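You operate a simulated robot arm through the tools that you are given. There is no shell and no other tool.

Carry out the task below with a simulated robot arm. There is one attempt and no reset: what you move stays moved.

## Task
Set the flow knob to 3 and clamp the closed green housing with the CLAMP button.
Fine: loosen the silver ring to free the knob and tighten it again before you clamp; the housing goes between pad and stop.

It is judged by the outcome, as a careful person would: the job done as asked, and still so three seconds after it is handed in. It fails if anything else is knocked over, pushed out of place, dropped, spilled or broken.

## Robot
A 7-joint arm with a two-finger parallel gripper, fixed in place. Base frame: the origin is at the foot of the arm, x ahead of it, y to its left, z up; the work surface is at about z = 900. Units: mm, degrees, N and s.
With the tool pointing down near the work surface it reaches from about 300 to 680 mm from the base axis. Its first joint turns from -66.0 to 66.0 degrees. Payload 1.57 kg.
Tool frame: the origin (TCP) lies between the finger pads and is the grasp point; the fingertips stand 30 mm ahead of it; z points along the fingers, y is the line along which they close. The gripper opens to 110 mm. The fingers are 24 mm wide and 12 mm thick; the gripper's body (48 by 112 mm) begins 78 mm behind the TCP.
Orientation is that of the tool frame in the base frame, as [roll, pitch, yaw] about the fixed x, y, z axes, in that order (R = Rz(yaw) Ry(pitch) Rx(roll)). With the fingers straight down and closing along the base's y, the tool's x points along the base's -x, its y along +y and its z along -z.

## Interface
- The arm moves only by the tool arm_command. Its argument "motion" is a list that holds one entry, the list of rows, each a list of 7 numbers: the shift along the base's x, y, z in mm, then the turn, a rotation vector about the base's x, y, z in degrees, then the finger opening in mm, from 0 to 110. In form: [[[x, y, z, ax, ay, az, grip], ...]]. A call has 1 to 20 rows; each row shifts and turns the commanded pose from where the row before left it. A row lasts 0.2 s, in which the tool goes at most 50 mm and 8.6 degrees; a call with a longer step from one row to the next is refused whole, and so is a gripper value outside its range. A pose out of reach is approached as far as the arm can. The call stops where the force on the tool passes 40 N (or 10 N more than at its start, if that is more) or the arm is blocked; 0.2 s more then pass. The fingers move at their own pace (about 108 mm/s each) and stop on an object; they squeeze with about 39 N. The grip force told is the motor's: it shows also when the fingers shut on nothing. Time passes only in rows, and 0.2 s behind the last, so rows that do not move let the fingers close. It gives the time, the measured TCP pose, the force on the tool (base axes), the opening and the grip force at its end, in the units of the frame above (readings bear some noise), with the torque about the TCP (base axes, N m) and any sound that the robot's microphone picked up.
- Cameras (640 x 400 px; columns grow to the right, rows downward): "scene" is fixed at [156.7, -401.8, 1407.5]; the picture's right is [0.80, -0.60, 0.00], its down [-0.38, -0.51, -0.77] and it looks along [0.46, 0.62, -0.64] (base axes); focal length 214 px, centre (320, 200). "wrist" rides on the gripper at [70, 16, -141] in the tool frame; the picture's right is [-0.23, 0.97, 0.00], its down [-0.86, -0.20, -0.48] and it looks along [-0.47, -0.11, 0.88] (tool axes); focal length 222 px, centre (320, 200). There is no depth. A picture from a camera that has moved, and an enlarged one, comes with that camera's place and axes in the base frame and with its lens. The place of the scene camera against the robot may be out by one fixed shift of up to 25 mm in any direction.
- get_image(camera): a new picture of that camera. No time passes.
- enlarge(camera, box): a new picture of the part [left, top, right, bottom] of that camera's present view, enlarged. No time passes.
- close_job(): hands the job in; it is judged then, once.

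Places have to be worked out from the pictures, the camera data and where the tool is seen. Open the gripper and draw the arm clear of the work before you hand the job in, unless the task says otherwise.

The tools are called after ">>>" as name(argument=value, ...) on one line, values as JSON. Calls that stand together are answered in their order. arm_command: Moves the arm, as the interface text tells. Its arguments: {"type":"object","properties":{"motion":{"type":"array","items":{"type":"array","items":{"type":"array","items":{"type":"number"}}}}},"required":["motion"]} The other tools are called the same way: get_image (camera) takes a picture; enlarge (camera, box) takes an enlarged picture of a part of a camera's view; close_job () hands the job in.

At the start:

```text
clock: 0.0
tool_pos: [405.8, -76.9, 1271.5]
ee_rot: [180.0, -0.1, 180.0]
contact_force: [-0.3, 0.5, 0.1]
wrist_torque: [-0.03, 0.02, 0.01]
finger_gap: 110.2
grip_force: 0.1
```

scene: 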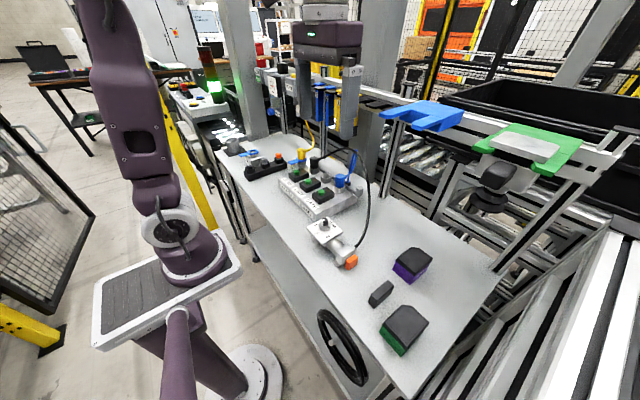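
wrist: 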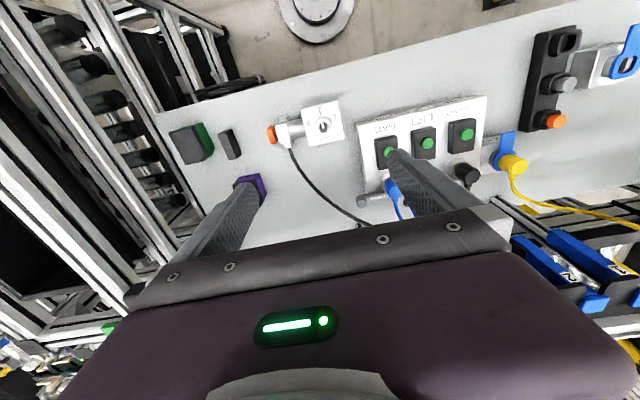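

I start by taking a closer look at the work surface from both cameras before moving anything.

>>> enlarge(camera="scene", box=[220, 120, 380, 220])

>>> enlarge(camera="scene", box=[290, 200, 450, 360])

>>> enlarge(camera="wrist", box=[340, 70, 500, 220])

>>> enlarge(camera="wrist", box=[160, 80, 360, 205])

```text
4.00 times, centred on (300, 170) of scene
camera zoom: at [156.7, -401.8, 1407.5], right [0.8, -0.6, 0.0], down [-0.38, -0.51, -0.77], along [0.46, 0.62, -0.64], focal length 858 px, centre (400, 320)
```

zoom: 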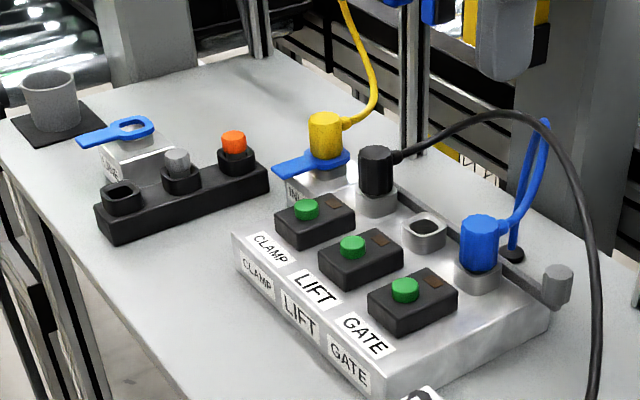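

```text
2.50 times, centred on (370, 280) of scene
camera zoom: at [156.7, -401.8, 1407.5], right [0.8, -0.6, 0.0], down [-0.38, -0.51, -0.77], along [0.46, 0.62, -0.64], focal length 536 px, centre (195, 0)
```

zoom: 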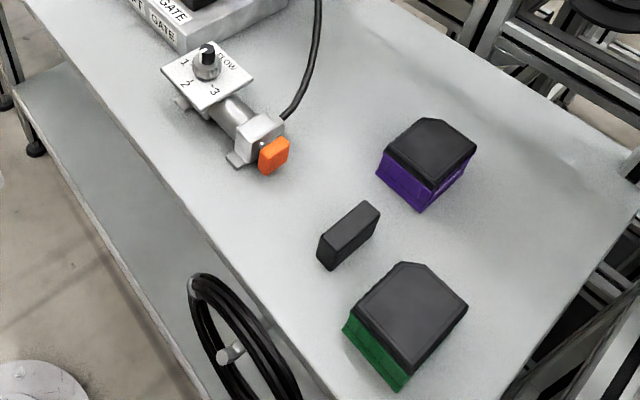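

```text
2.67 times, centred on (420, 145) of wrist
camera zoom: at [335.4, -60.5, 1412.3], right [0.23, 0.97, 0.0], down [0.86, -0.2, 0.48], along [0.47, -0.11, -0.88], focal length 592 px, centre (53, 347)
```

zoom: 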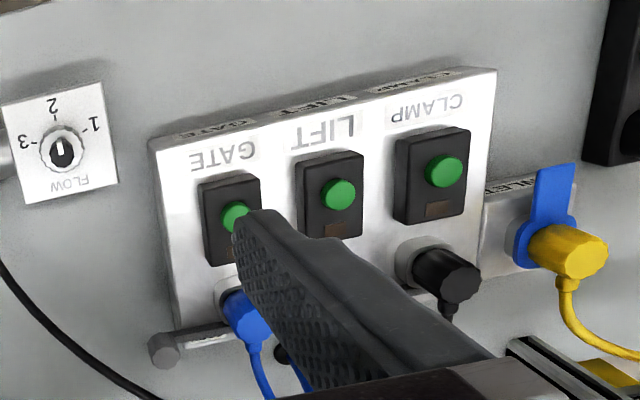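

```text
3.20 times, centred on (260, 142) of wrist
camera zoom: at [335.4, -60.5, 1412.3], right [0.23, 0.97, 0.0], down [0.86, -0.2, 0.48], along [0.47, -0.11, -0.88], focal length 711 px, centre (512, 384)
```

zoom: 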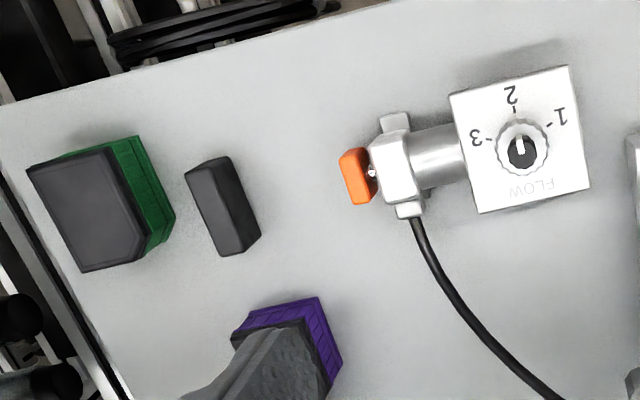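

The knob plate is near (418,-72), the orange clamp pad near (416,-184), the dark stop near (412,-280) and the green housing near (392,-354). I'll lower the wrist camera over the knob to read it better.

>>> arm_command(motion=[[[-19, 0, -30, 0, 0, 0, 110], [-19, 0, -30, 0, 0, 0, 110], [-19, 0, -30, 0, 0, 0, 110], [-19, 0, -30, 0, 0, 0, 110], [0, 0, 0, 0, 0, 0, 110]]])

>>> get_image(camera="wrist")

```text
clock: 1.2
tool_pos: [327.5, -78.7, 1149.5]
ee_rot: [180.0, 0.1, -180.0]
contact_force: [-0.7, -0.6, -1.1]
wrist_torque: [-0.01, -0.01, -0.02]
finger_gap: 110.2
grip_force: 0.2
```

```text
taken
camera wrist: at [257.9, -62.4, 1291.4], right [0.23, 0.97, 0.0], down [0.85, -0.2, 0.48], along [0.47, -0.11, -0.88], focal length 222 px, centre (320, 200)
```

wrist: 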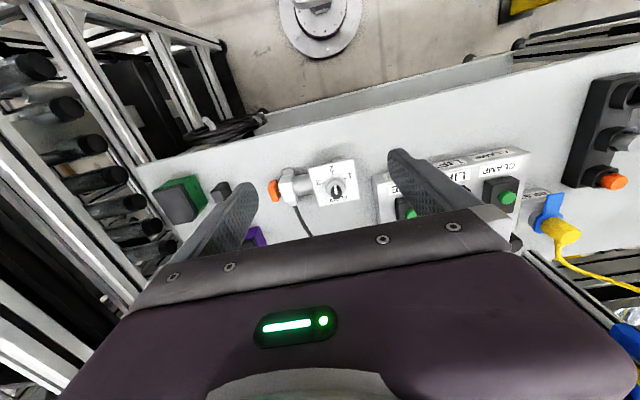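

The knob is in clear view now between the fingers. I'll enlarge the knob area and the housing area.

>>> enlarge(camera="wrist", box=[300, 150, 370, 215])

>>> enlarge(camera="wrist", box=[140, 140, 320, 250])

>>> enlarge(camera="scene", box=[300, 205, 360, 275])

>>> enlarge(camera="scene", box=[360, 240, 440, 360])

```text
6.15 times, centred on (335, 182) of wrist
camera zoom: at [257.9, -62.4, 1291.4], right [0.23, 0.97, 0.0], down [0.85, -0.2, 0.48], along [0.47, -0.11, -0.88], focal length 1367 px, centre (228, 308)
```

zoom: 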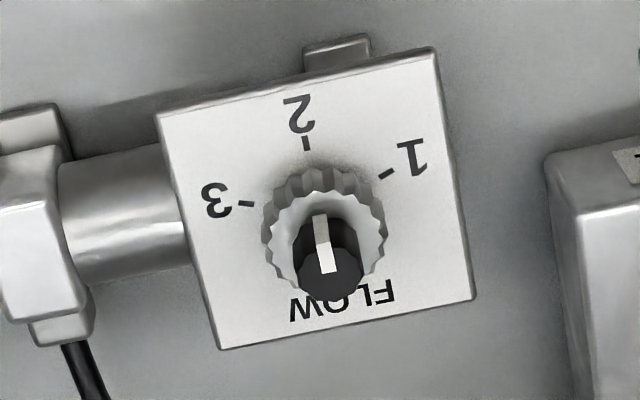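

```text
3.56 times, centred on (230, 195) of wrist
camera zoom: at [257.9, -62.4, 1291.4], right [0.23, 0.97, 0.0], down [0.85, -0.2, 0.48], along [0.47, -0.11, -0.88], focal length 790 px, centre (640, 218)
```

zoom: 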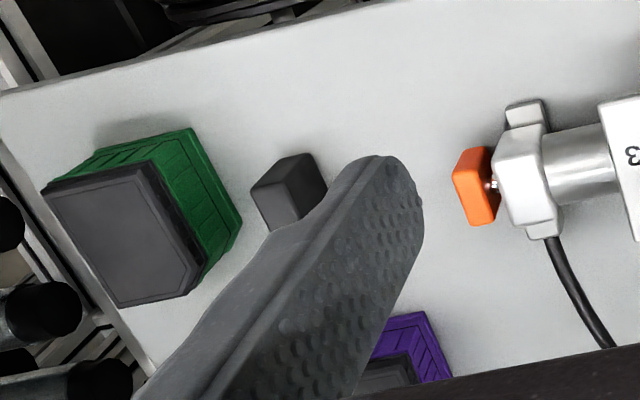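

```text
5.71 times, centred on (330, 240) of scene
camera zoom: at [156.7, -401.8, 1407.5], right [0.8, -0.6, 0.0], down [-0.38, -0.51, -0.77], along [0.46, 0.62, -0.64], focal length 1226 px, centre (263, -29)
```

zoom: 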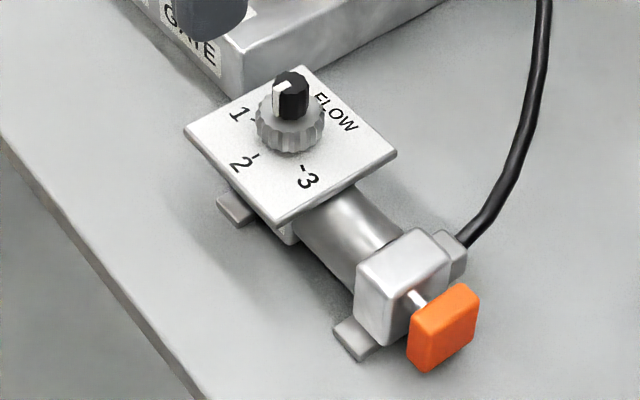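

```text
3.33 times, centred on (400, 300) of scene
camera zoom: at [156.7, -401.8, 1407.5], right [0.8, -0.6, 0.0], down [-0.38, -0.51, -0.77], along [0.46, 0.62, -0.64], focal length 715 px, centre (53, -133)
```

zoom: 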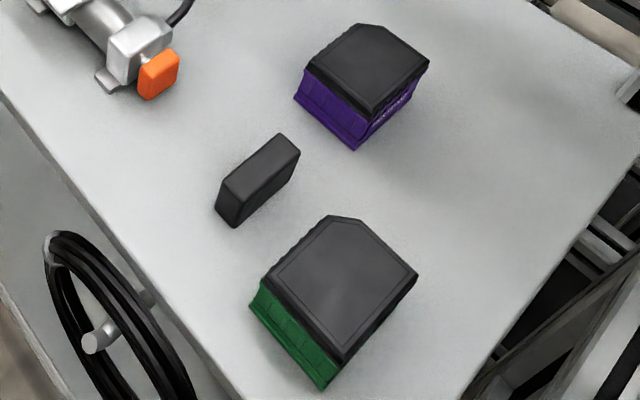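

The knob pointer is at 2, with tick 3 about 70° counter-clockwise (seen from above), and the dial centre is near (417,-74) with the plate at about z = 950. Next I move over to look at the green housing, stop and pad.

>>> arm_command(motion=[[[-6, -45, -4, 0, 0, 0, 110], [-6, -45, -4, 0, 0, 0, 110], [-6, -45, -4, 0, 0, 0, 110], [-5, -45, -4, 0, 0, 0, 110], [-4, -42, -4, 0, 0, 0, 110], [0, 0, 0, 0, 0, 0, 110]]])

>>> get_image(camera="wrist")

>>> enlarge(camera="wrist", box=[250, 130, 400, 230])

```text
clock: 2.6
tool_pos: [301.5, -298.7, 1131.4]
ee_rot: [179.9, 0.0, 180.0]
contact_force: [0.0, 0.4, -0.4]
wrist_torque: [-0.02, 0.02, -0.04]
finger_gap: 110.0
grip_force: 0.1
```

```text
taken
camera wrist: at [232.4, -283.9, 1272.0], right [0.23, 0.97, 0.0], down [0.86, -0.2, 0.48], along [0.47, -0.11, -0.88], focal length 222 px, centre (320, 200)
```

wrist: 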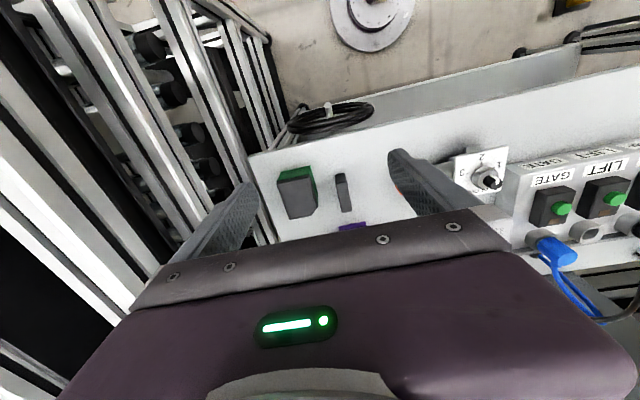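

```text
4.00 times, centred on (325, 180) of wrist
camera zoom: at [232.4, -283.9, 1272.0], right [0.23, 0.97, 0.0], down [0.86, -0.2, 0.48], along [0.47, -0.11, -0.88], focal length 888 px, centre (300, 280)
```

zoom: 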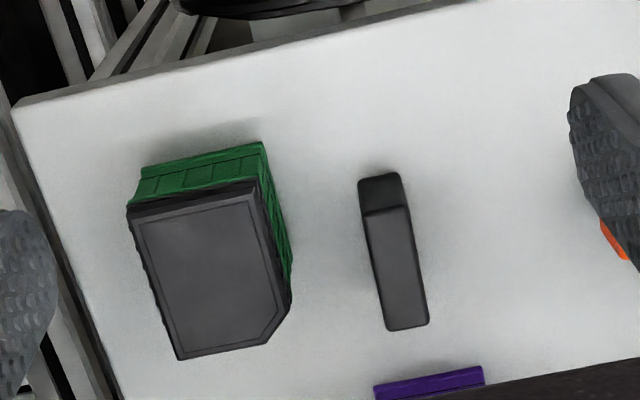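

The housing measures about x 358–431, y -385 to -330, z 900–948; the stop spans x 386–445, y -293 to -274, and the pad face is near y -190. I'll look closer at the button panel and its connections before touching anything.

>>> enlarge(camera="scene", box=[285, 150, 365, 205])

>>> enlarge(camera="scene", box=[215, 130, 315, 190])

>>> enlarge(camera="wrist", box=[430, 130, 640, 270])

```text
7.27 times, centred on (325, 178) of scene
camera zoom: at [156.7, -401.9, 1407.5], right [0.8, -0.6, 0.0], down [-0.38, -0.51, -0.77], along [0.46, 0.62, -0.64], focal length 1560 px, centre (284, 364)
```

zoom: 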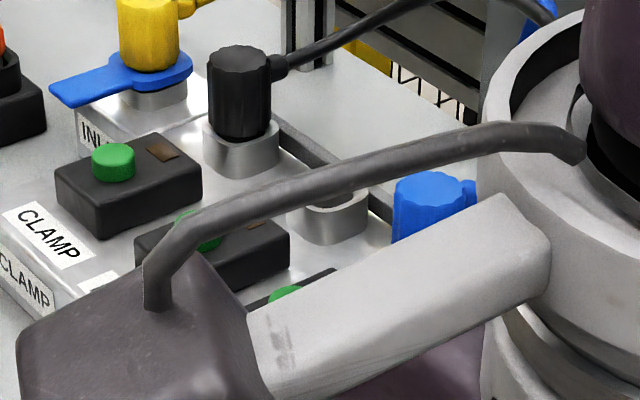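

```text
6.40 times, centred on (265, 160) of scene
camera zoom: at [156.7, -401.9, 1407.5], right [0.8, -0.6, 0.0], down [-0.38, -0.51, -0.77], along [0.46, 0.62, -0.64], focal length 1373 px, centre (672, 456)
```

zoom: 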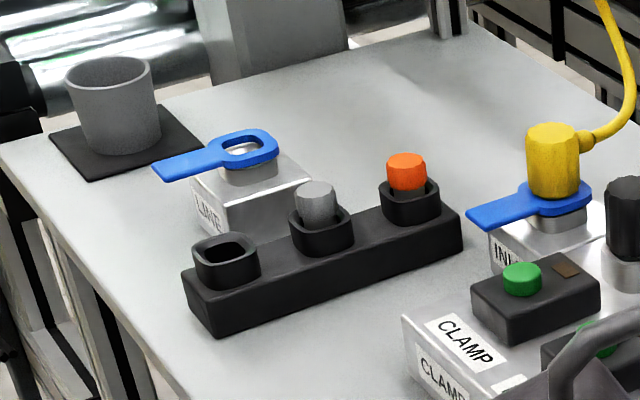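

```text
2.86 times, centred on (535, 200) of wrist
camera zoom: at [232.4, -283.9, 1272.0], right [0.23, 0.97, 0.0], down [0.86, -0.2, 0.48], along [0.47, -0.11, -0.88], focal length 635 px, centre (-294, 200)
```

zoom: 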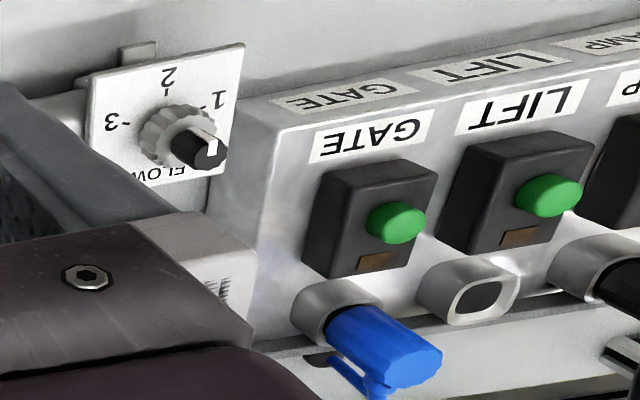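

CLAMP has the black hose plugged in and the INLET is connected, so the panel looks ready. I now move above the knob to see the ring closely and line up the gripper.

>>> arm_command(motion=[[[19, 37.5, -5, 0, 0, 0, 110], [19, 37.5, -10, 0, 0, 0, 110], [19, 37.5, -15, 0, 0, 0, 110], [19, 37.5, -17, 0, 0, 0, 110], [19, 37.5, -17, 0, 0, 0, 110], [20.5, 37.6, -17.4, 0, 0, 0, 110], [0, 0, 0, 0, 0, 0, 110]]])

>>> get_image(camera="wrist")

>>> enlarge(camera="wrist", box=[270, 110, 370, 200])

>>> enlarge(camera="scene", box=[290, 190, 370, 260])

```text
clock: 4.2
tool_pos: [417.3, -73.2, 1048.7]
ee_rot: [-180.0, -0.1, 179.9]
contact_force: [0.6, -0.6, -0.8]
wrist_torque: [0.0, 0.02, -0.01]
finger_gap: 110.2
grip_force: 0.1
```

```text
taken
camera wrist: at [347.6, -56.8, 1189.7], right [0.23, 0.97, 0.0], down [0.86, -0.2, 0.48], along [0.47, -0.11, -0.88], focal length 222 px, centre (320, 200)
```

wrist: 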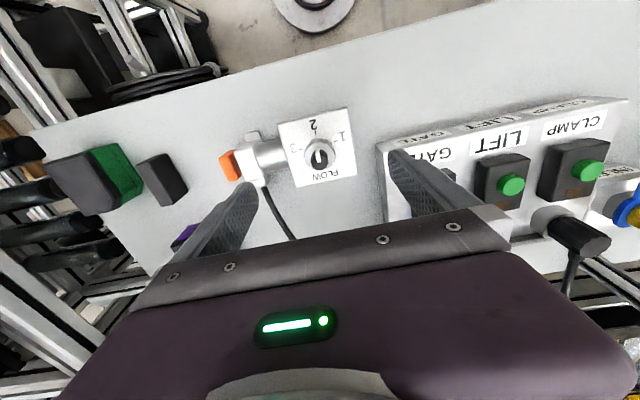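

```text
4.44 times, centred on (320, 155) of wrist
camera zoom: at [347.6, -56.8, 1189.7], right [0.23, 0.97, 0.0], down [0.86, -0.2, 0.48], along [0.47, -0.11, -0.88], focal length 987 px, centre (320, 400)
```

zoom: 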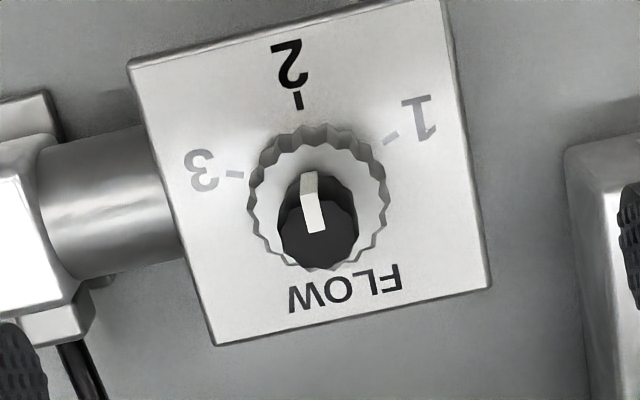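

```text
5.71 times, centred on (330, 225) of scene
camera zoom: at [156.8, -401.8, 1407.5], right [0.8, -0.6, 0.0], down [-0.38, -0.51, -0.77], along [0.46, 0.62, -0.64], focal length 1226 px, centre (263, 57)
```

zoom: 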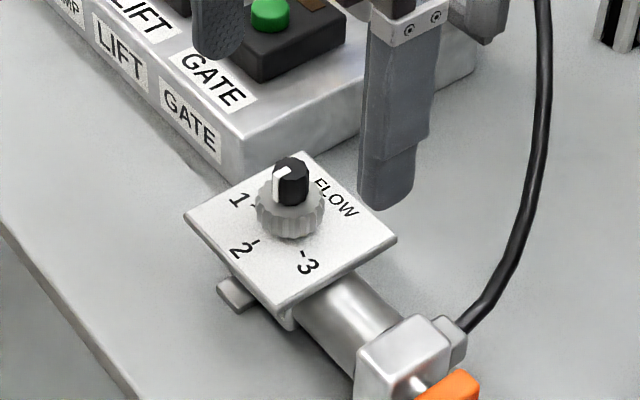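

The ring measures about 33 mm across with its top near z 964 on the plate at z ≈ 945, and the knob is about 17 mm across with its top near z 983, all centred near (416.3,-73.4). I'll take a couple of zero-motion readings to gauge the pose noise, narrowing the fingers to 56 mm meanwhile.

>>> arm_command(motion=[[[0, 0, 0, 0, 0, 0, 56], [0, 0, 0, 0, 0, 0, 56], [0, 0, 0, 0, 0, 0, 56]]])

>>> arm_command(motion=[[[0, 0, 0, 0, 0, 0, 56]]])

>>> enlarge(camera="wrist", box=[220, 100, 420, 225])

```text
clock: 5.0
tool_pos: [418.3, -73.9, 1049.3]
ee_rot: [-179.9, 0.1, -180.0]
contact_force: [0.6, -0.6, 0.6]
wrist_torque: [-0.01, -0.01, 0.02]
finger_gap: 56.0
grip_force: 0.0
```

```text
clock: 5.4
tool_pos: [417.2, -73.6, 1048.2]
ee_rot: [180.0, -0.1, 180.0]
contact_force: [-0.8, 0.3, -0.8]
wrist_torque: [0.03, 0.02, -0.01]
finger_gap: 56.1
grip_force: 0.0
```

```text
3.20 times, centred on (320, 162) of wrist
camera zoom: at [347.4, -57.2, 1189.9], right [0.23, 0.97, 0.0], down [0.86, -0.2, 0.48], along [0.47, -0.11, -0.88], focal length 711 px, centre (320, 320)
```

zoom: 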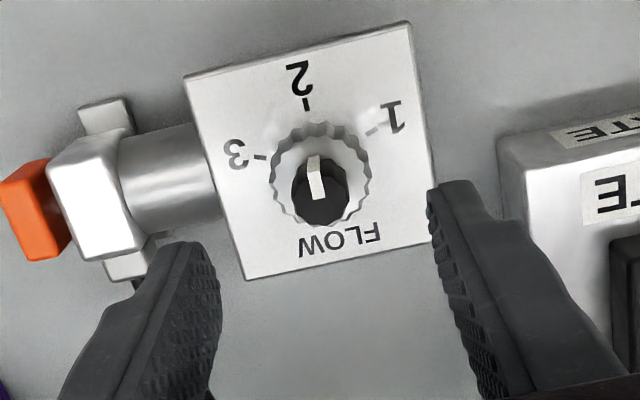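

Mean pose is about (417.6,-73.6,1048.7), so I shift x by -1.3 and descend with the fingers straddling the ring to TCP z ≈ 988, then check the view.

>>> arm_command(motion=[[[-1.3, 0.2, -20, 0, 0, 0, 56], [0, 0, -20, 0, 0, 0, 56], [0, 0, -12, 0, 0, 0, 56], [0, 0, -8, 0, 0, 0, 56], [0, 0, 0, 0, 0, 0, 56]]])

>>> enlarge(camera="wrist", box=[220, 100, 420, 225])

>>> enlarge(camera="scene", box=[290, 190, 370, 260])

```text
clock: 6.6
tool_pos: [415.7, -73.0, 991.2]
ee_rot: [180.0, -0.1, -180.0]
contact_force: [-0.2, 0.2, 0.7]
wrist_torque: [-0.06, 0.01, -0.03]
finger_gap: 56.1
grip_force: 0.1
```

```text
3.20 times, centred on (320, 162) of wrist
camera zoom: at [347.0, -56.7, 1131.9], right [0.23, 0.97, 0.0], down [0.86, -0.2, 0.48], along [0.47, -0.11, -0.88], focal length 711 px, centre (320, 320)
```

zoom: 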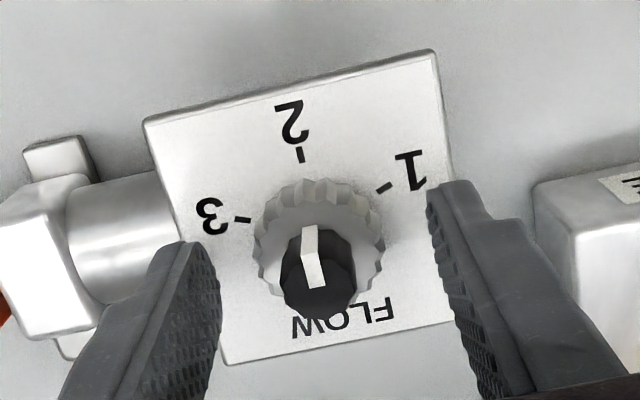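

```text
5.71 times, centred on (330, 225) of scene
camera zoom: at [156.7, -401.8, 1407.5], right [0.8, -0.6, 0.0], down [-0.38, -0.51, -0.77], along [0.46, 0.62, -0.64], focal length 1226 px, centre (263, 57)
```

zoom: 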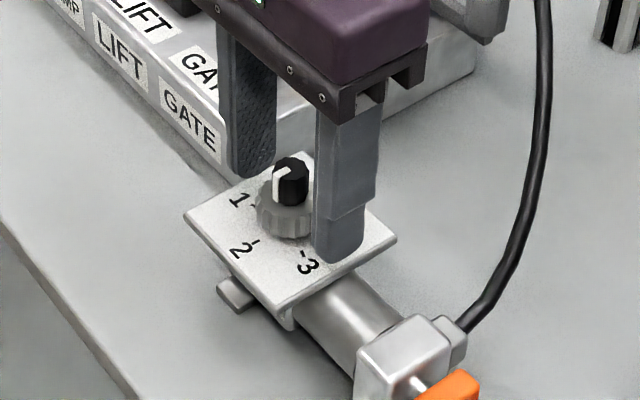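

Fingers straddle the ring symmetrically with no contact. I go down another 10 mm (fingertips ≈ 3-4 mm above the plate) and close on the ring.

>>> arm_command(motion=[[[0, 0, -5, 0, 0, 0, 56], [0, 0, -5, 0, 0, 0, 56], [0, 0, 0, 0, 0, 0, 56]]])

>>> arm_command(motion=[[[0, 0, 0, 0, 0, 0, 40], [0, 0, 0, 0, 0, 0, 24], [0, 0, 0, 0, 0, 0, 24], [0, 0, 0, 0, 0, 0, 24]]])

>>> enlarge(camera="wrist", box=[220, 100, 420, 225])

>>> enlarge(camera="scene", box=[290, 190, 370, 260])

```text
clock: 7.6
tool_pos: [415.9, -74.1, 983.3]
ee_rot: [-180.0, 0.2, 180.0]
contact_force: [-4.4, 0.9, 11.3]
wrist_torque: [0.03, 0.25, 0.03]
finger_gap: 56.0
grip_force: 0.1
stopped in row 3: the force on the tool passed its limit at 41 N (the readings are from after the stop); the commanded pose is now the measured one
```

```text
clock: 8.6
tool_pos: [418.0, -72.9, 983.5]
ee_rot: [180.0, 0.2, -180.0]
contact_force: [1.1, 14.7, 19.6]
wrist_torque: [0.3, 0.13, 0.16]
finger_gap: 32.2
grip_force: 4.8
```

```text
3.20 times, centred on (320, 162) of wrist
camera zoom: at [347.0, -57.1, 1122.8], right [0.23, 0.97, 0.0], down [0.85, -0.2, 0.48], along [0.47, -0.11, -0.88], focal length 711 px, centre (320, 320)
```

zoom: 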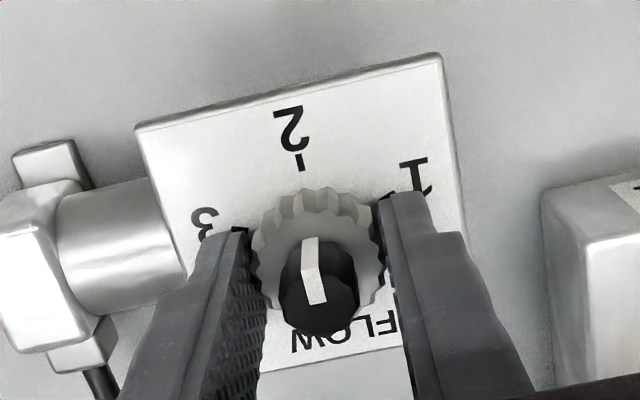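

```text
5.71 times, centred on (330, 225) of scene
camera zoom: at [156.5, -401.4, 1407.7], right [0.8, -0.6, 0.0], down [-0.38, -0.51, -0.77], along [0.46, 0.62, -0.64], focal length 1226 px, centre (263, 57)
```

zoom: 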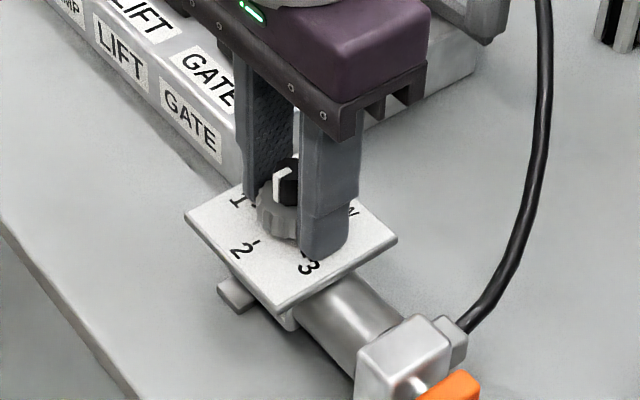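

The fingertips touched the plate, so the plate is at about z 953 and I was pressing on it lightly. I open a little, rise 2.5 mm, shift +0.8 in y to centre, and re-close on the ring.

>>> arm_command(motion=[[[0, 0, 0, 0, 0, 0, 44], [0, 0.8, 2.5, 0, 0, 0, 44], [0, 0, 0, 0, 0, 0, 44]]])

>>> arm_command(motion=[[[0, 0, 0, 0, 0, 0, 20], [0, 0, 0, 0, 0, 0, 20], [0, 0, 0, 0, 0, 0, 20]]])

```text
clock: 9.4
tool_pos: [416.8, -72.7, 984.2]
ee_rot: [-180.0, 0.1, 180.0]
contact_force: [0.1, -0.9, 0.3]
wrist_torque: [-0.04, -0.01, 0.02]
finger_gap: 44.1
grip_force: 0.1
```

```text
clock: 10.2
tool_pos: [417.5, -73.3, 983.5]
ee_rot: [180.0, 0.1, -179.9]
contact_force: [-0.9, 13.3, -2.6]
wrist_torque: [0.31, -0.09, 0.04]
finger_gap: 31.4
grip_force: 40.4
```

Ring is gripped at 31.4 mm with 40 N but the ring is pushing the tool +13 N in y, so I ease y by +0.8 mm to relieve the side load.

>>> arm_command(motion=[[[0, 0.8, 0, 0, 0, 0, 20], [0, 0, 0, 0, 0, 0, 20]]])

```text
clock: 10.8
tool_pos: [417.0, -72.8, 984.8]
ee_rot: [-180.0, 0.0, -180.0]
contact_force: [-3.1, 2.3, -10.4]
wrist_torque: [0.05, -0.44, 0.17]
finger_gap: 31.3
grip_force: 40.0
```

Side load is gone. Now I try loosening: turn counter-clockwise (+z) 24° and read the torque.

>>> arm_command(motion=[[[0, 0, 0, 0, 0, 6, 20], [0, 0, 0, 0, 0, 6, 20], [0, 0, 0, 0, 0, 6, 20], [0, 0, 0, 0, 0, 6, 20]]])

>>> enlarge(camera="wrist", box=[220, 100, 420, 225])

>>> enlarge(camera="scene", box=[290, 190, 370, 260])

```text
clock: 11.8
tool_pos: [417.6, -71.3, 985.6]
ee_rot: [179.8, 0.2, -155.9]
contact_force: [-2.3, 10.3, -26.7]
wrist_torque: [0.11, 0.02, -0.04]
finger_gap: 31.1
grip_force: 40.4
```

```text
3.20 times, centred on (320, 162) of wrist
camera zoom: at [346.8, -85.9, 1125.5], right [-0.19, 0.98, 0.0], down [0.86, 0.17, 0.48], along [0.47, 0.09, -0.88], focal length 711 px, centre (320, 320)
```

zoom: 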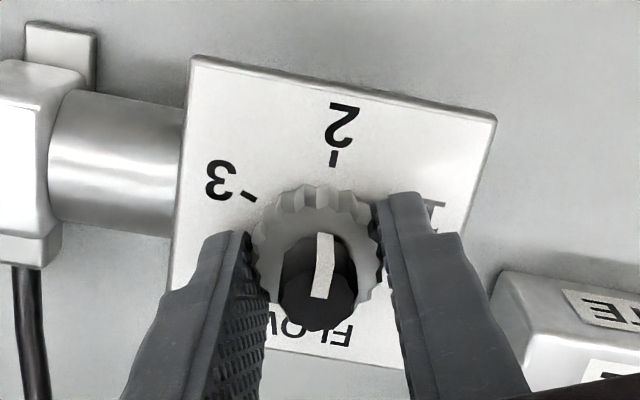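

```text
5.71 times, centred on (330, 225) of scene
camera zoom: at [157.0, -401.6, 1407.6], right [0.8, -0.6, 0.0], down [-0.38, -0.51, -0.77], along [0.46, 0.62, -0.64], focal length 1226 px, centre (263, 57)
```

zoom: 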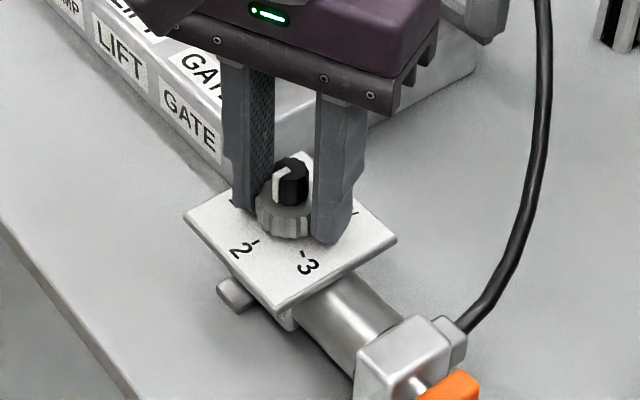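

The ring follows with little torque, but a downward pull of about 27 N has built up, so I relax z by 1.5 mm and read again.

>>> arm_command(motion=[[[0, 0, -1.5, 0, 0, 0, 20], [0, 0, 0, 0, 0, 0, 20]]])

```text
clock: 12.4
tool_pos: [416.6, -71.3, 984.6]
ee_rot: [-179.9, 0.3, -155.9]
contact_force: [-6.4, 22.6, 26.5]
wrist_torque: [0.77, 0.19, -0.03]
finger_gap: 31.0
grip_force: 39.8
```

Stiffness is about 35 N/mm in z; I correct z by +0.75 and y by +1 to centre the grip without side load.

>>> arm_command(motion=[[[0, 1.0, 0.75, 0, 0, 0, 20], [0, 0, 0, 0, 0, 0, 20]]])

```text
clock: 13.0
tool_pos: [417.2, -71.5, 984.5]
ee_rot: [-180.0, 0.2, -156.1]
contact_force: [-4.8, 20.8, 12.1]
wrist_torque: [0.85, -0.72, -0.03]
finger_gap: 30.9
grip_force: 39.4
```

Forces are settling inconsistently, so I release the ring to see the true free pose and check the ring visually.

>>> arm_command(motion=[[[0, 0, 0, 0, 0, 0, 44], [0, 0, 0, 0, 0, 0, 44], [0, 0, 0, 0, 0, 0, 44]]])

>>> arm_command(motion=[[[0, 0, 0, 0, 0, 0, 44]]])

>>> arm_command(motion=[[[0, 0, 0, 0, 0, 0, 44]]])

>>> enlarge(camera="wrist", box=[220, 100, 420, 225])

>>> enlarge(camera="scene", box=[310, 210, 350, 250])

```text
clock: 13.8
tool_pos: [416.5, -72.7, 984.6]
ee_rot: [-180.0, 0.1, -156.0]
contact_force: [0.1, 0.1, -0.4]
wrist_torque: [0.02, -0.01, -0.01]
finger_gap: 44.2
grip_force: 0.0
```

```text
clock: 14.2
tool_pos: [417.6, -73.2, 983.7]
ee_rot: [-179.9, 0.1, -156.0]
contact_force: [-0.2, 0.6, 0.4]
wrist_torque: [-0.02, 0.01, 0.0]
finger_gap: 43.7
grip_force: 0.0
```

```text
clock: 14.6
tool_pos: [416.5, -73.5, 984.3]
ee_rot: [-180.0, 0.2, -156.0]
contact_force: [-0.2, -0.7, -0.3]
wrist_torque: [0.0, 0.01, -0.03]
finger_gap: 44.0
grip_force: 0.0
```

```text
3.20 times, centred on (320, 162) of wrist
camera zoom: at [346.7, -86.2, 1124.8], right [-0.19, 0.98, 0.0], down [0.86, 0.17, 0.48], along [0.47, 0.09, -0.88], focal length 711 px, centre (320, 320)
```

zoom: 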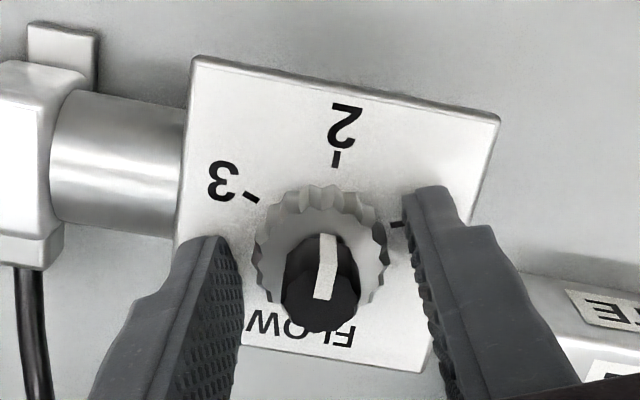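

```text
10.00 times, centred on (330, 230) of scene
camera zoom: at [156.7, -401.8, 1407.5], right [0.8, -0.6, 0.0], down [-0.38, -0.51, -0.77], along [0.46, 0.62, -0.64], focal length 2145 px, centre (220, -100)
```

zoom: 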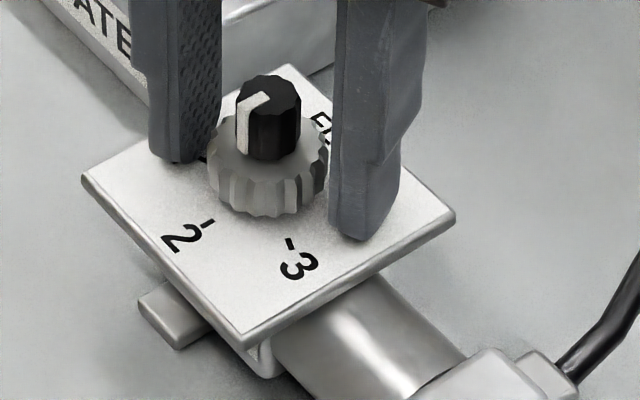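

Free pose is (416.9,-73.1,984.2). I'll shift +1.2 in y, -0.4 in x, regrip the ring and turn further while comparing the scallop positions before and after.

>>> arm_command(motion=[[[-0.4, 1.2, 0, 0, 0, 0, 44], [0, 0, 0, 0, 0, 0, 22], [0, 0, 0, 0, 0, 0, 20], [0, 0, 0, 0, 0, 0, 20]]])

>>> enlarge(camera="scene", box=[310, 210, 350, 250])

```text
clock: 15.6
tool_pos: [417.1, -71.9, 984.2]
ee_rot: [180.0, 0.1, -156.0]
contact_force: [1.9, -14.9, -1.3]
wrist_torque: [-0.2, -0.16, 0.06]
finger_gap: 32.3
grip_force: 7.1
```

```text
10.00 times, centred on (330, 230) of scene
camera zoom: at [156.8, -402.2, 1407.4], right [0.8, -0.6, 0.0], down [-0.38, -0.51, -0.77], along [0.46, 0.62, -0.64], focal length 2145 px, centre (220, -100)
```

zoom: 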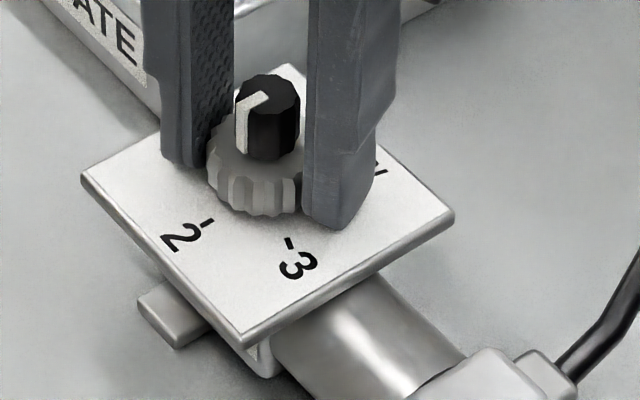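

Overcorrected slightly (-15 N in y), so I shift back -0.6 in y and let the grip finish closing.

>>> arm_command(motion=[[[0, -0.6, 0, 0, 0, 0, 20], [0, 0, 0, 0, 0, 0, 20], [0, 0, 0, 0, 0, 0, 20]]])

>>> enlarge(camera="scene", box=[310, 210, 350, 250])

```text
clock: 16.4
tool_pos: [416.1, -71.6, 984.1]
ee_rot: [-180.0, 0.1, -156.0]
contact_force: [4.3, -12.7, 0.7]
wrist_torque: [-0.23, -0.2, 0.0]
finger_gap: 31.6
grip_force: 6.7
```

```text
10.00 times, centred on (330, 230) of scene
camera zoom: at [156.8, -402.2, 1407.4], right [0.8, -0.6, 0.0], down [-0.38, -0.51, -0.77], along [0.46, 0.62, -0.64], focal length 2145 px, centre (220, -100)
```

zoom: 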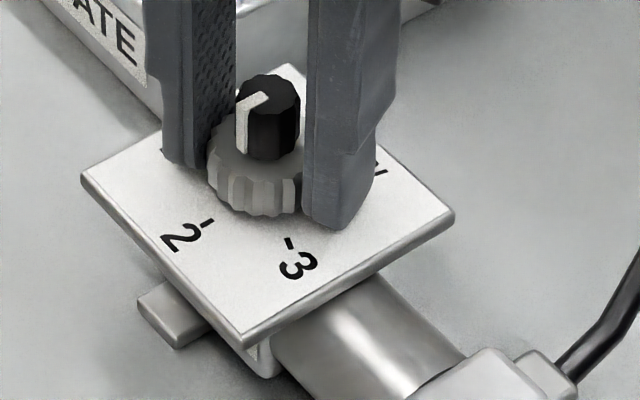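

Only the -y finger is bearing; I shift another -0.7 mm in y and -0.3... keep x, and read again.

>>> arm_command(motion=[[[0.2, -0.7, 0, 0, 0, 0, 20], [0, 0, 0, 0, 0, 0, 20], [0, 0, 0, 0, 0, 0, 20]]])

```text
clock: 17.2
tool_pos: [417.5, -72.0, 983.4]
ee_rot: [180.0, 0.1, -155.9]
contact_force: [0.5, -8.1, 17.4]
wrist_torque: [-0.15, 0.41, 0.02]
finger_gap: 30.8
grip_force: 40.4
```

Full 40 N grip with small side load now. I turn another +24° counter-clockwise and check torque and scallops.

>>> arm_command(motion=[[[0, 0, 0.3, 0, 0, 6, 20], [0, 0, 0, 0, 0, 6, 20], [0, 0, 0, 0, 0, 6, 20], [0, 0, 0, 0, 0, 6, 20]]])

>>> enlarge(camera="scene", box=[310, 210, 350, 250])

>>> enlarge(camera="wrist", box=[270, 130, 370, 210])

```text
clock: 18.2
tool_pos: [415.7, -70.5, 984.6]
ee_rot: [180.0, 0.0, -131.8]
contact_force: [-3.1, -3.7, 6.9]
wrist_torque: [-0.49, 0.59, 0.01]
finger_gap: 31.0
grip_force: 39.7
```

```text
10.00 times, centred on (330, 230) of scene
camera zoom: at [156.6, -401.9, 1407.5], right [0.8, -0.6, 0.0], down [-0.38, -0.51, -0.77], along [0.46, 0.62, -0.64], focal length 2145 px, centre (220, -100)
```

zoom: 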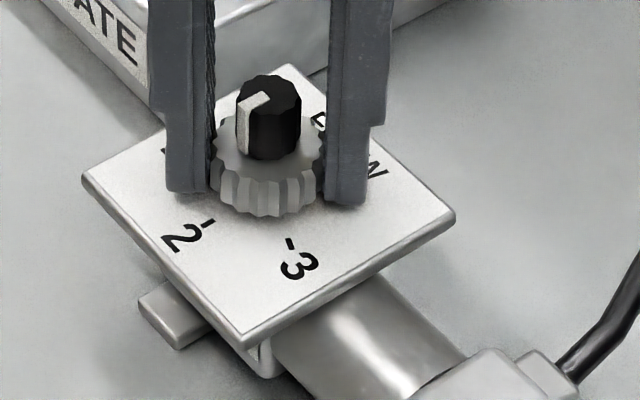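

```text
5.00 times, centred on (320, 170) of wrist
camera zoom: at [357.7, -112.9, 1125.3], right [-0.57, 0.82, 0.0], down [0.72, 0.5, 0.48], along [0.39, 0.28, -0.88], focal length 1111 px, centre (320, 350)
```

zoom: 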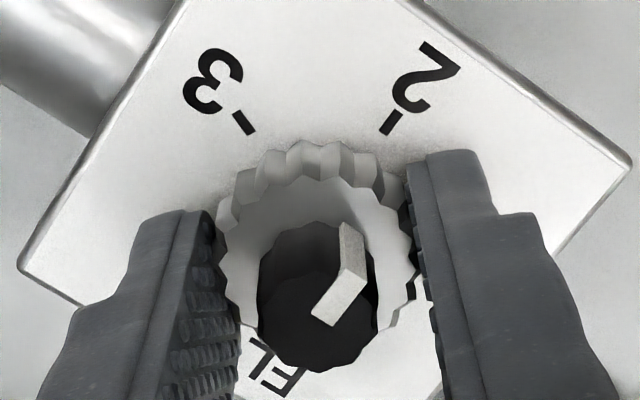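

The ring follows freely (torque near zero) and the knob pointer stayed at 2. I keep turning another +42° and watch the forces.

>>> arm_command(motion=[[[0.3, 0.2, 0, 0, 0, 6, 20], [0, 0, 0, 0, 0, 6, 20], [0, 0, 0, 0, 0, 6, 20], [0, 0, 0, 0, 0, 6, 20], [0, 0, 0, 0, 0, 6, 20], [0, 0, 0, 0, 0, 6, 20], [0, 0, 0, 0, 0, 6, 20]]])

>>> enlarge(camera="scene", box=[310, 210, 350, 250])

>>> enlarge(camera="wrist", box=[270, 130, 370, 210])

```text
clock: 19.6
tool_pos: [415.1, -71.2, 983.9]
ee_rot: [179.8, 0.0, -97.3]
contact_force: [-6.9, 1.8, 14.4]
wrist_torque: [0.56, 0.16, -0.03]
finger_gap: 31.0
grip_force: 39.8
stopped in row 6: the force on the tool passed its limit at 42 N (the readings are from after the stop); the commanded pose is now the measured one
```

```text
10.00 times, centred on (330, 230) of scene
camera zoom: at [156.4, -401.8, 1407.6], right [0.8, -0.6, 0.0], down [-0.38, -0.51, -0.77], along [0.46, 0.62, -0.64], focal length 2145 px, centre (220, -100)
```

zoom: 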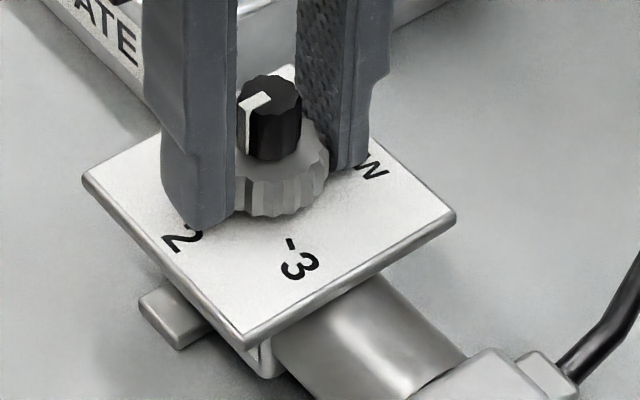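

```text
5.00 times, centred on (320, 170) of wrist
camera zoom: at [390.8, -138.3, 1125.3], right [-0.94, 0.35, 0.0], down [0.31, 0.82, 0.48], along [0.16, 0.45, -0.88], focal length 1111 px, centre (320, 350)
```

zoom: 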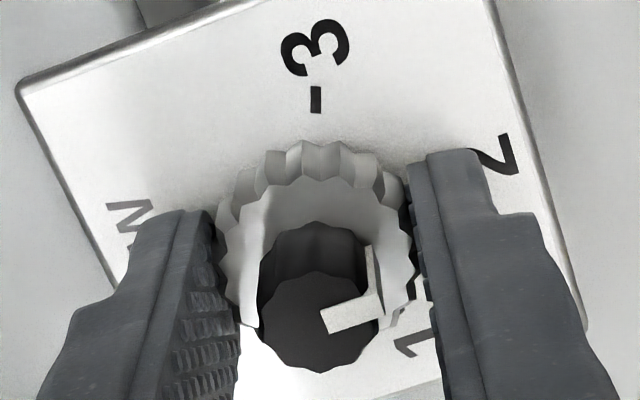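

The ring has turned about 83° without slipping, and the grip readings suggest the true axis is nearer (414.7,-71.8) with the plate at z ≈ 953. I release and rise to check the view before trying the knob.

>>> arm_command(motion=[[[0, 0, 0, 0, 0, 0, 46], [0, 0, 0, 0, 0, 0, 46], [0, 0, 10, 0, 0, 0, 46], [0, 0, 10, 0, 0, 0, 46], [0, 0, 0, 0, 0, 0, 46]]])

>>> enlarge(camera="scene", box=[310, 210, 350, 250])

>>> enlarge(camera="wrist", box=[270, 130, 370, 210])

```text
clock: 20.8
tool_pos: [415.7, -71.7, 1002.9]
ee_rot: [179.7, 0.1, -97.4]
contact_force: [-0.2, 0.5, -0.1]
wrist_torque: [-0.01, 0.0, 0.01]
finger_gap: 46.2
grip_force: 0.0
```

```text
10.00 times, centred on (330, 230) of scene
camera zoom: at [156.7, -401.8, 1407.5], right [0.8, -0.6, 0.0], down [-0.38, -0.51, -0.77], along [0.46, 0.62, -0.64], focal length 2145 px, centre (220, -100)
```

zoom: 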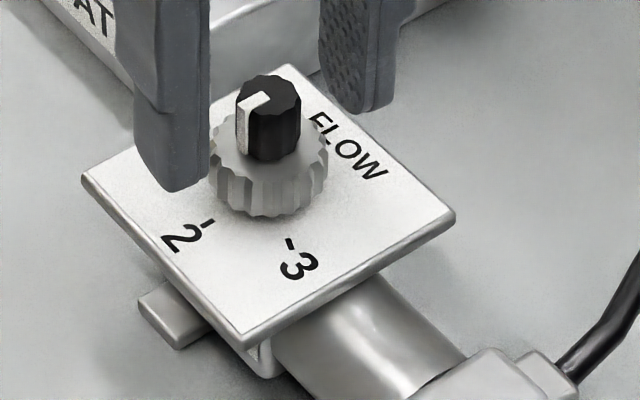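

```text
5.00 times, centred on (320, 170) of wrist
camera zoom: at [391.0, -138.1, 1143.9], right [-0.94, 0.35, 0.0], down [0.31, 0.82, 0.48], along [0.17, 0.45, -0.88], focal length 1111 px, centre (320, 350)
```

zoom: 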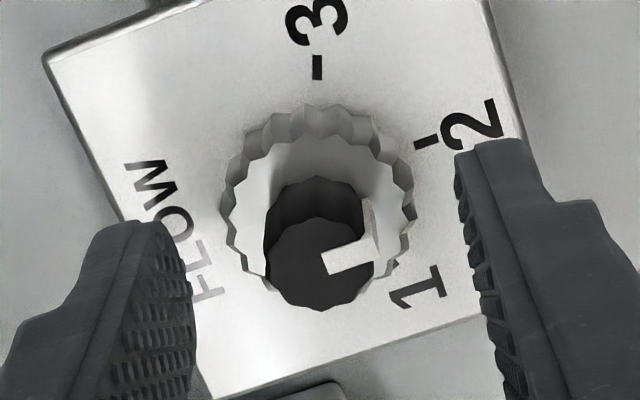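

Triangulating the knob top from two wrist views gives (415.6,-73.2,987). I rotate back -80° at this height (fingers clear around the knob) so I have turning range, and centre the tool.

>>> arm_command(motion=[[[0, -0.4, 0, 0, 0, -8, 46], [0, -0.4, 0, 0, 0, -8, 46], [0, -0.4, 0, 0, 0, -8, 46], [0, 0, 0, 0, 0, -8, 46], [0, 0, 0, 0, 0, -8, 46], [0, 0, 0, 0, 0, -8, 46], [0, 0, 0, 0, 0, -8, 46], [0, 0, 0, 0, 0, -8, 46], [0, 0, 0, 0, 0, -8, 46], [0, 0, 0, 0, 0, -8, 40], [0, 0, 0, 0, 0, 0, 40]]])

>>> arm_command(motion=[[[0, 0, 0, 0, 0, 0, 40]]])

>>> enlarge(camera="wrist", box=[220, 100, 420, 225])

```text
clock: 23.2
tool_pos: [417.8, -72.8, 1003.3]
ee_rot: [179.8, 0.0, -177.4]
contact_force: [-0.3, -0.2, -0.4]
wrist_torque: [0.0, 0.0, 0.0]
finger_gap: 39.9
grip_force: 0.0
```

```text
clock: 23.6
tool_pos: [417.0, -74.6, 1003.8]
ee_rot: [179.8, 0.0, -177.4]
contact_force: [0.3, -0.1, 0.8]
wrist_torque: [0.0, 0.01, 0.0]
finger_gap: 40.0
grip_force: 0.2
```

```text
3.20 times, centred on (320, 162) of wrist
camera zoom: at [345.8, -59.8, 1145.0], right [0.18, 0.98, 0.0], down [0.86, -0.16, 0.48], along [0.47, -0.08, -0.88], focal length 711 px, centre (320, 320)
```

zoom: 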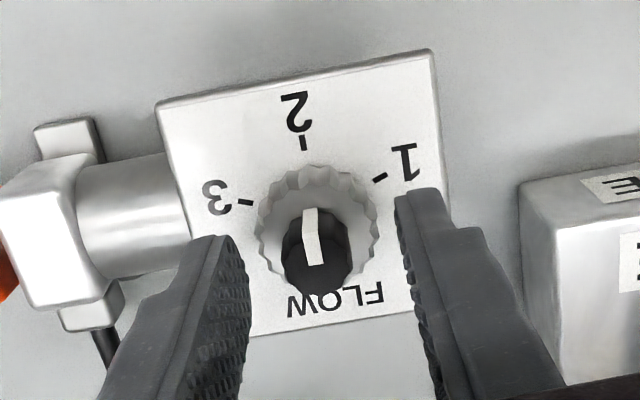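

Grip line looks centred visually. I take a few more still readings to average out noise before gripping the knob.

>>> arm_command(motion=[[[0, 0, 0, 0, 0, 0, 40]]])

>>> arm_command(motion=[[[0, 0, 0, 0, 0, 0, 40]]])

>>> arm_command(motion=[[[0, 0, 0, 0, 0, 0, 40]]])

>>> arm_command(motion=[[[0, 0, 0, 0, 0, 0, 40]]])

```text
clock: 24.0
tool_pos: [417.3, -71.4, 1003.7]
ee_rot: [179.7, 0.0, -177.5]
contact_force: [0.0, 0.4, -0.4]
wrist_torque: [-0.01, 0.02, 0.01]
finger_gap: 39.9
grip_force: 0.1
```

```text
clock: 24.4
tool_pos: [415.8, -72.7, 1003.9]
ee_rot: [179.8, 0.0, -177.5]
contact_force: [-0.3, 0.5, 0.2]
wrist_torque: [0.03, -0.04, 0.01]
finger_gap: 40.0
grip_force: 0.1
```

```text
clock: 24.8
tool_pos: [416.5, -72.8, 1003.9]
ee_rot: [179.8, 0.1, -177.4]
contact_force: [-0.2, -0.2, -0.1]
wrist_torque: [-0.01, -0.04, -0.02]
finger_gap: 40.1
grip_force: 0.0
```

```text
clock: 25.2
tool_pos: [416.3, -72.4, 1004.4]
ee_rot: [179.8, 0.0, -177.3]
contact_force: [-0.1, 0.1, 0.5]
wrist_torque: [0.01, -0.01, 0.02]
finger_gap: 40.0
grip_force: 0.1
```

Averaged pose is (416.8,-72.8,1003.8). I shift x by -1.3 onto the knob axis and close the fingers on the knob (fingertips just above the ring).

>>> arm_command(motion=[[[-1.3, 0, 0, 0, 0, 0, 30], [0, 0, 0, 0, 0, 0, 20], [0, 0, 0, 0, 0, 0, 8], [0, 0, 0, 0, 0, 0, 8], [0, 0, 0, 0, 0, 0, 8]]])

>>> enlarge(camera="wrist", box=[270, 130, 370, 210])

>>> enlarge(camera="scene", box=[310, 210, 350, 250])

```text
clock: 26.4
tool_pos: [414.1, -72.4, 1003.9]
ee_rot: [179.8, 0.1, -177.4]
contact_force: [-1.1, -3.3, -1.4]
wrist_torque: [-0.43, -0.06, 0.05]
finger_gap: 16.7
grip_force: 32.0
```

```text
5.00 times, centred on (320, 170) of wrist
camera zoom: at [344.0, -60.3, 1145.1], right [0.18, 0.98, 0.0], down [0.86, -0.16, 0.48], along [0.47, -0.08, -0.88], focal length 1111 px, centre (320, 350)
```

zoom: 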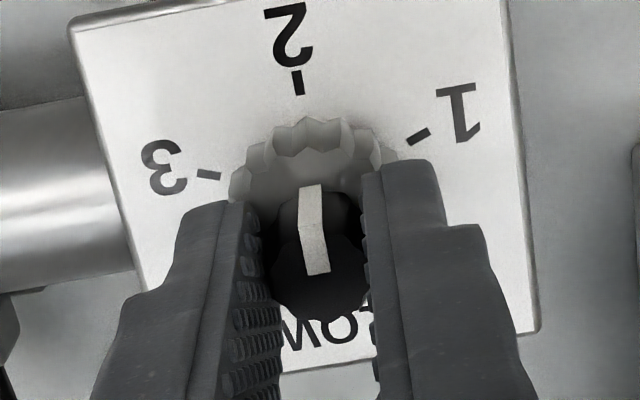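

```text
10.00 times, centred on (330, 230) of scene
camera zoom: at [156.7, -401.9, 1407.5], right [0.8, -0.6, 0.0], down [-0.38, -0.51, -0.77], along [0.46, 0.62, -0.64], focal length 2145 px, centre (220, -100)
```

zoom: 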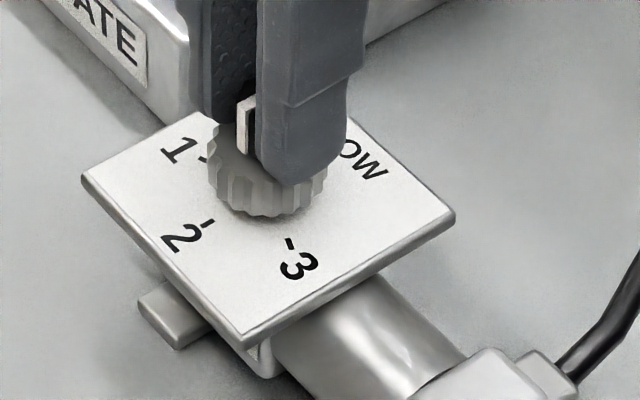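

The knob is gripped at 16.7 mm with little side load. I try a first +12° turn toward 3 and see whether it follows or resists.

>>> arm_command(motion=[[[0, 0, 0, 0, 0, 4, 8], [0, 0, 0, 0, 0, 4, 8], [0, 0, 0, 0, 0, 4, 8]]])

>>> enlarge(camera="wrist", box=[270, 130, 370, 210])

```text
clock: 27.2
tool_pos: [413.7, -72.4, 1004.6]
ee_rot: [179.8, 0.0, -165.4]
contact_force: [-2.0, -7.5, -16.1]
wrist_torque: [-0.37, -0.67, 0.0]
finger_gap: 16.6
grip_force: 32.3
```

```text
5.00 times, centred on (320, 170) of wrist
camera zoom: at [343.1, -75.4, 1145.2], right [-0.03, 1.0, 0.0], down [0.88, 0.02, 0.48], along [0.48, 0.02, -0.88], focal length 1111 px, centre (320, 350)
```

zoom: 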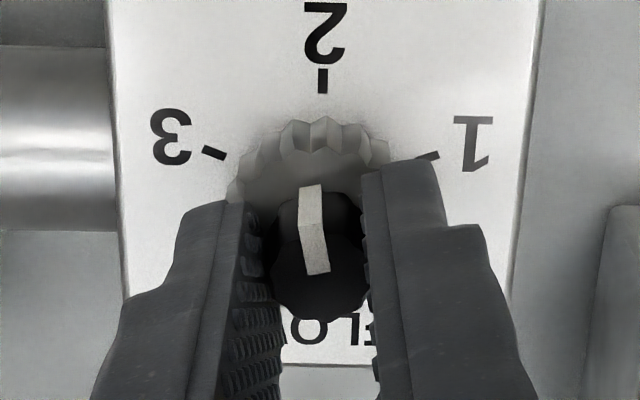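

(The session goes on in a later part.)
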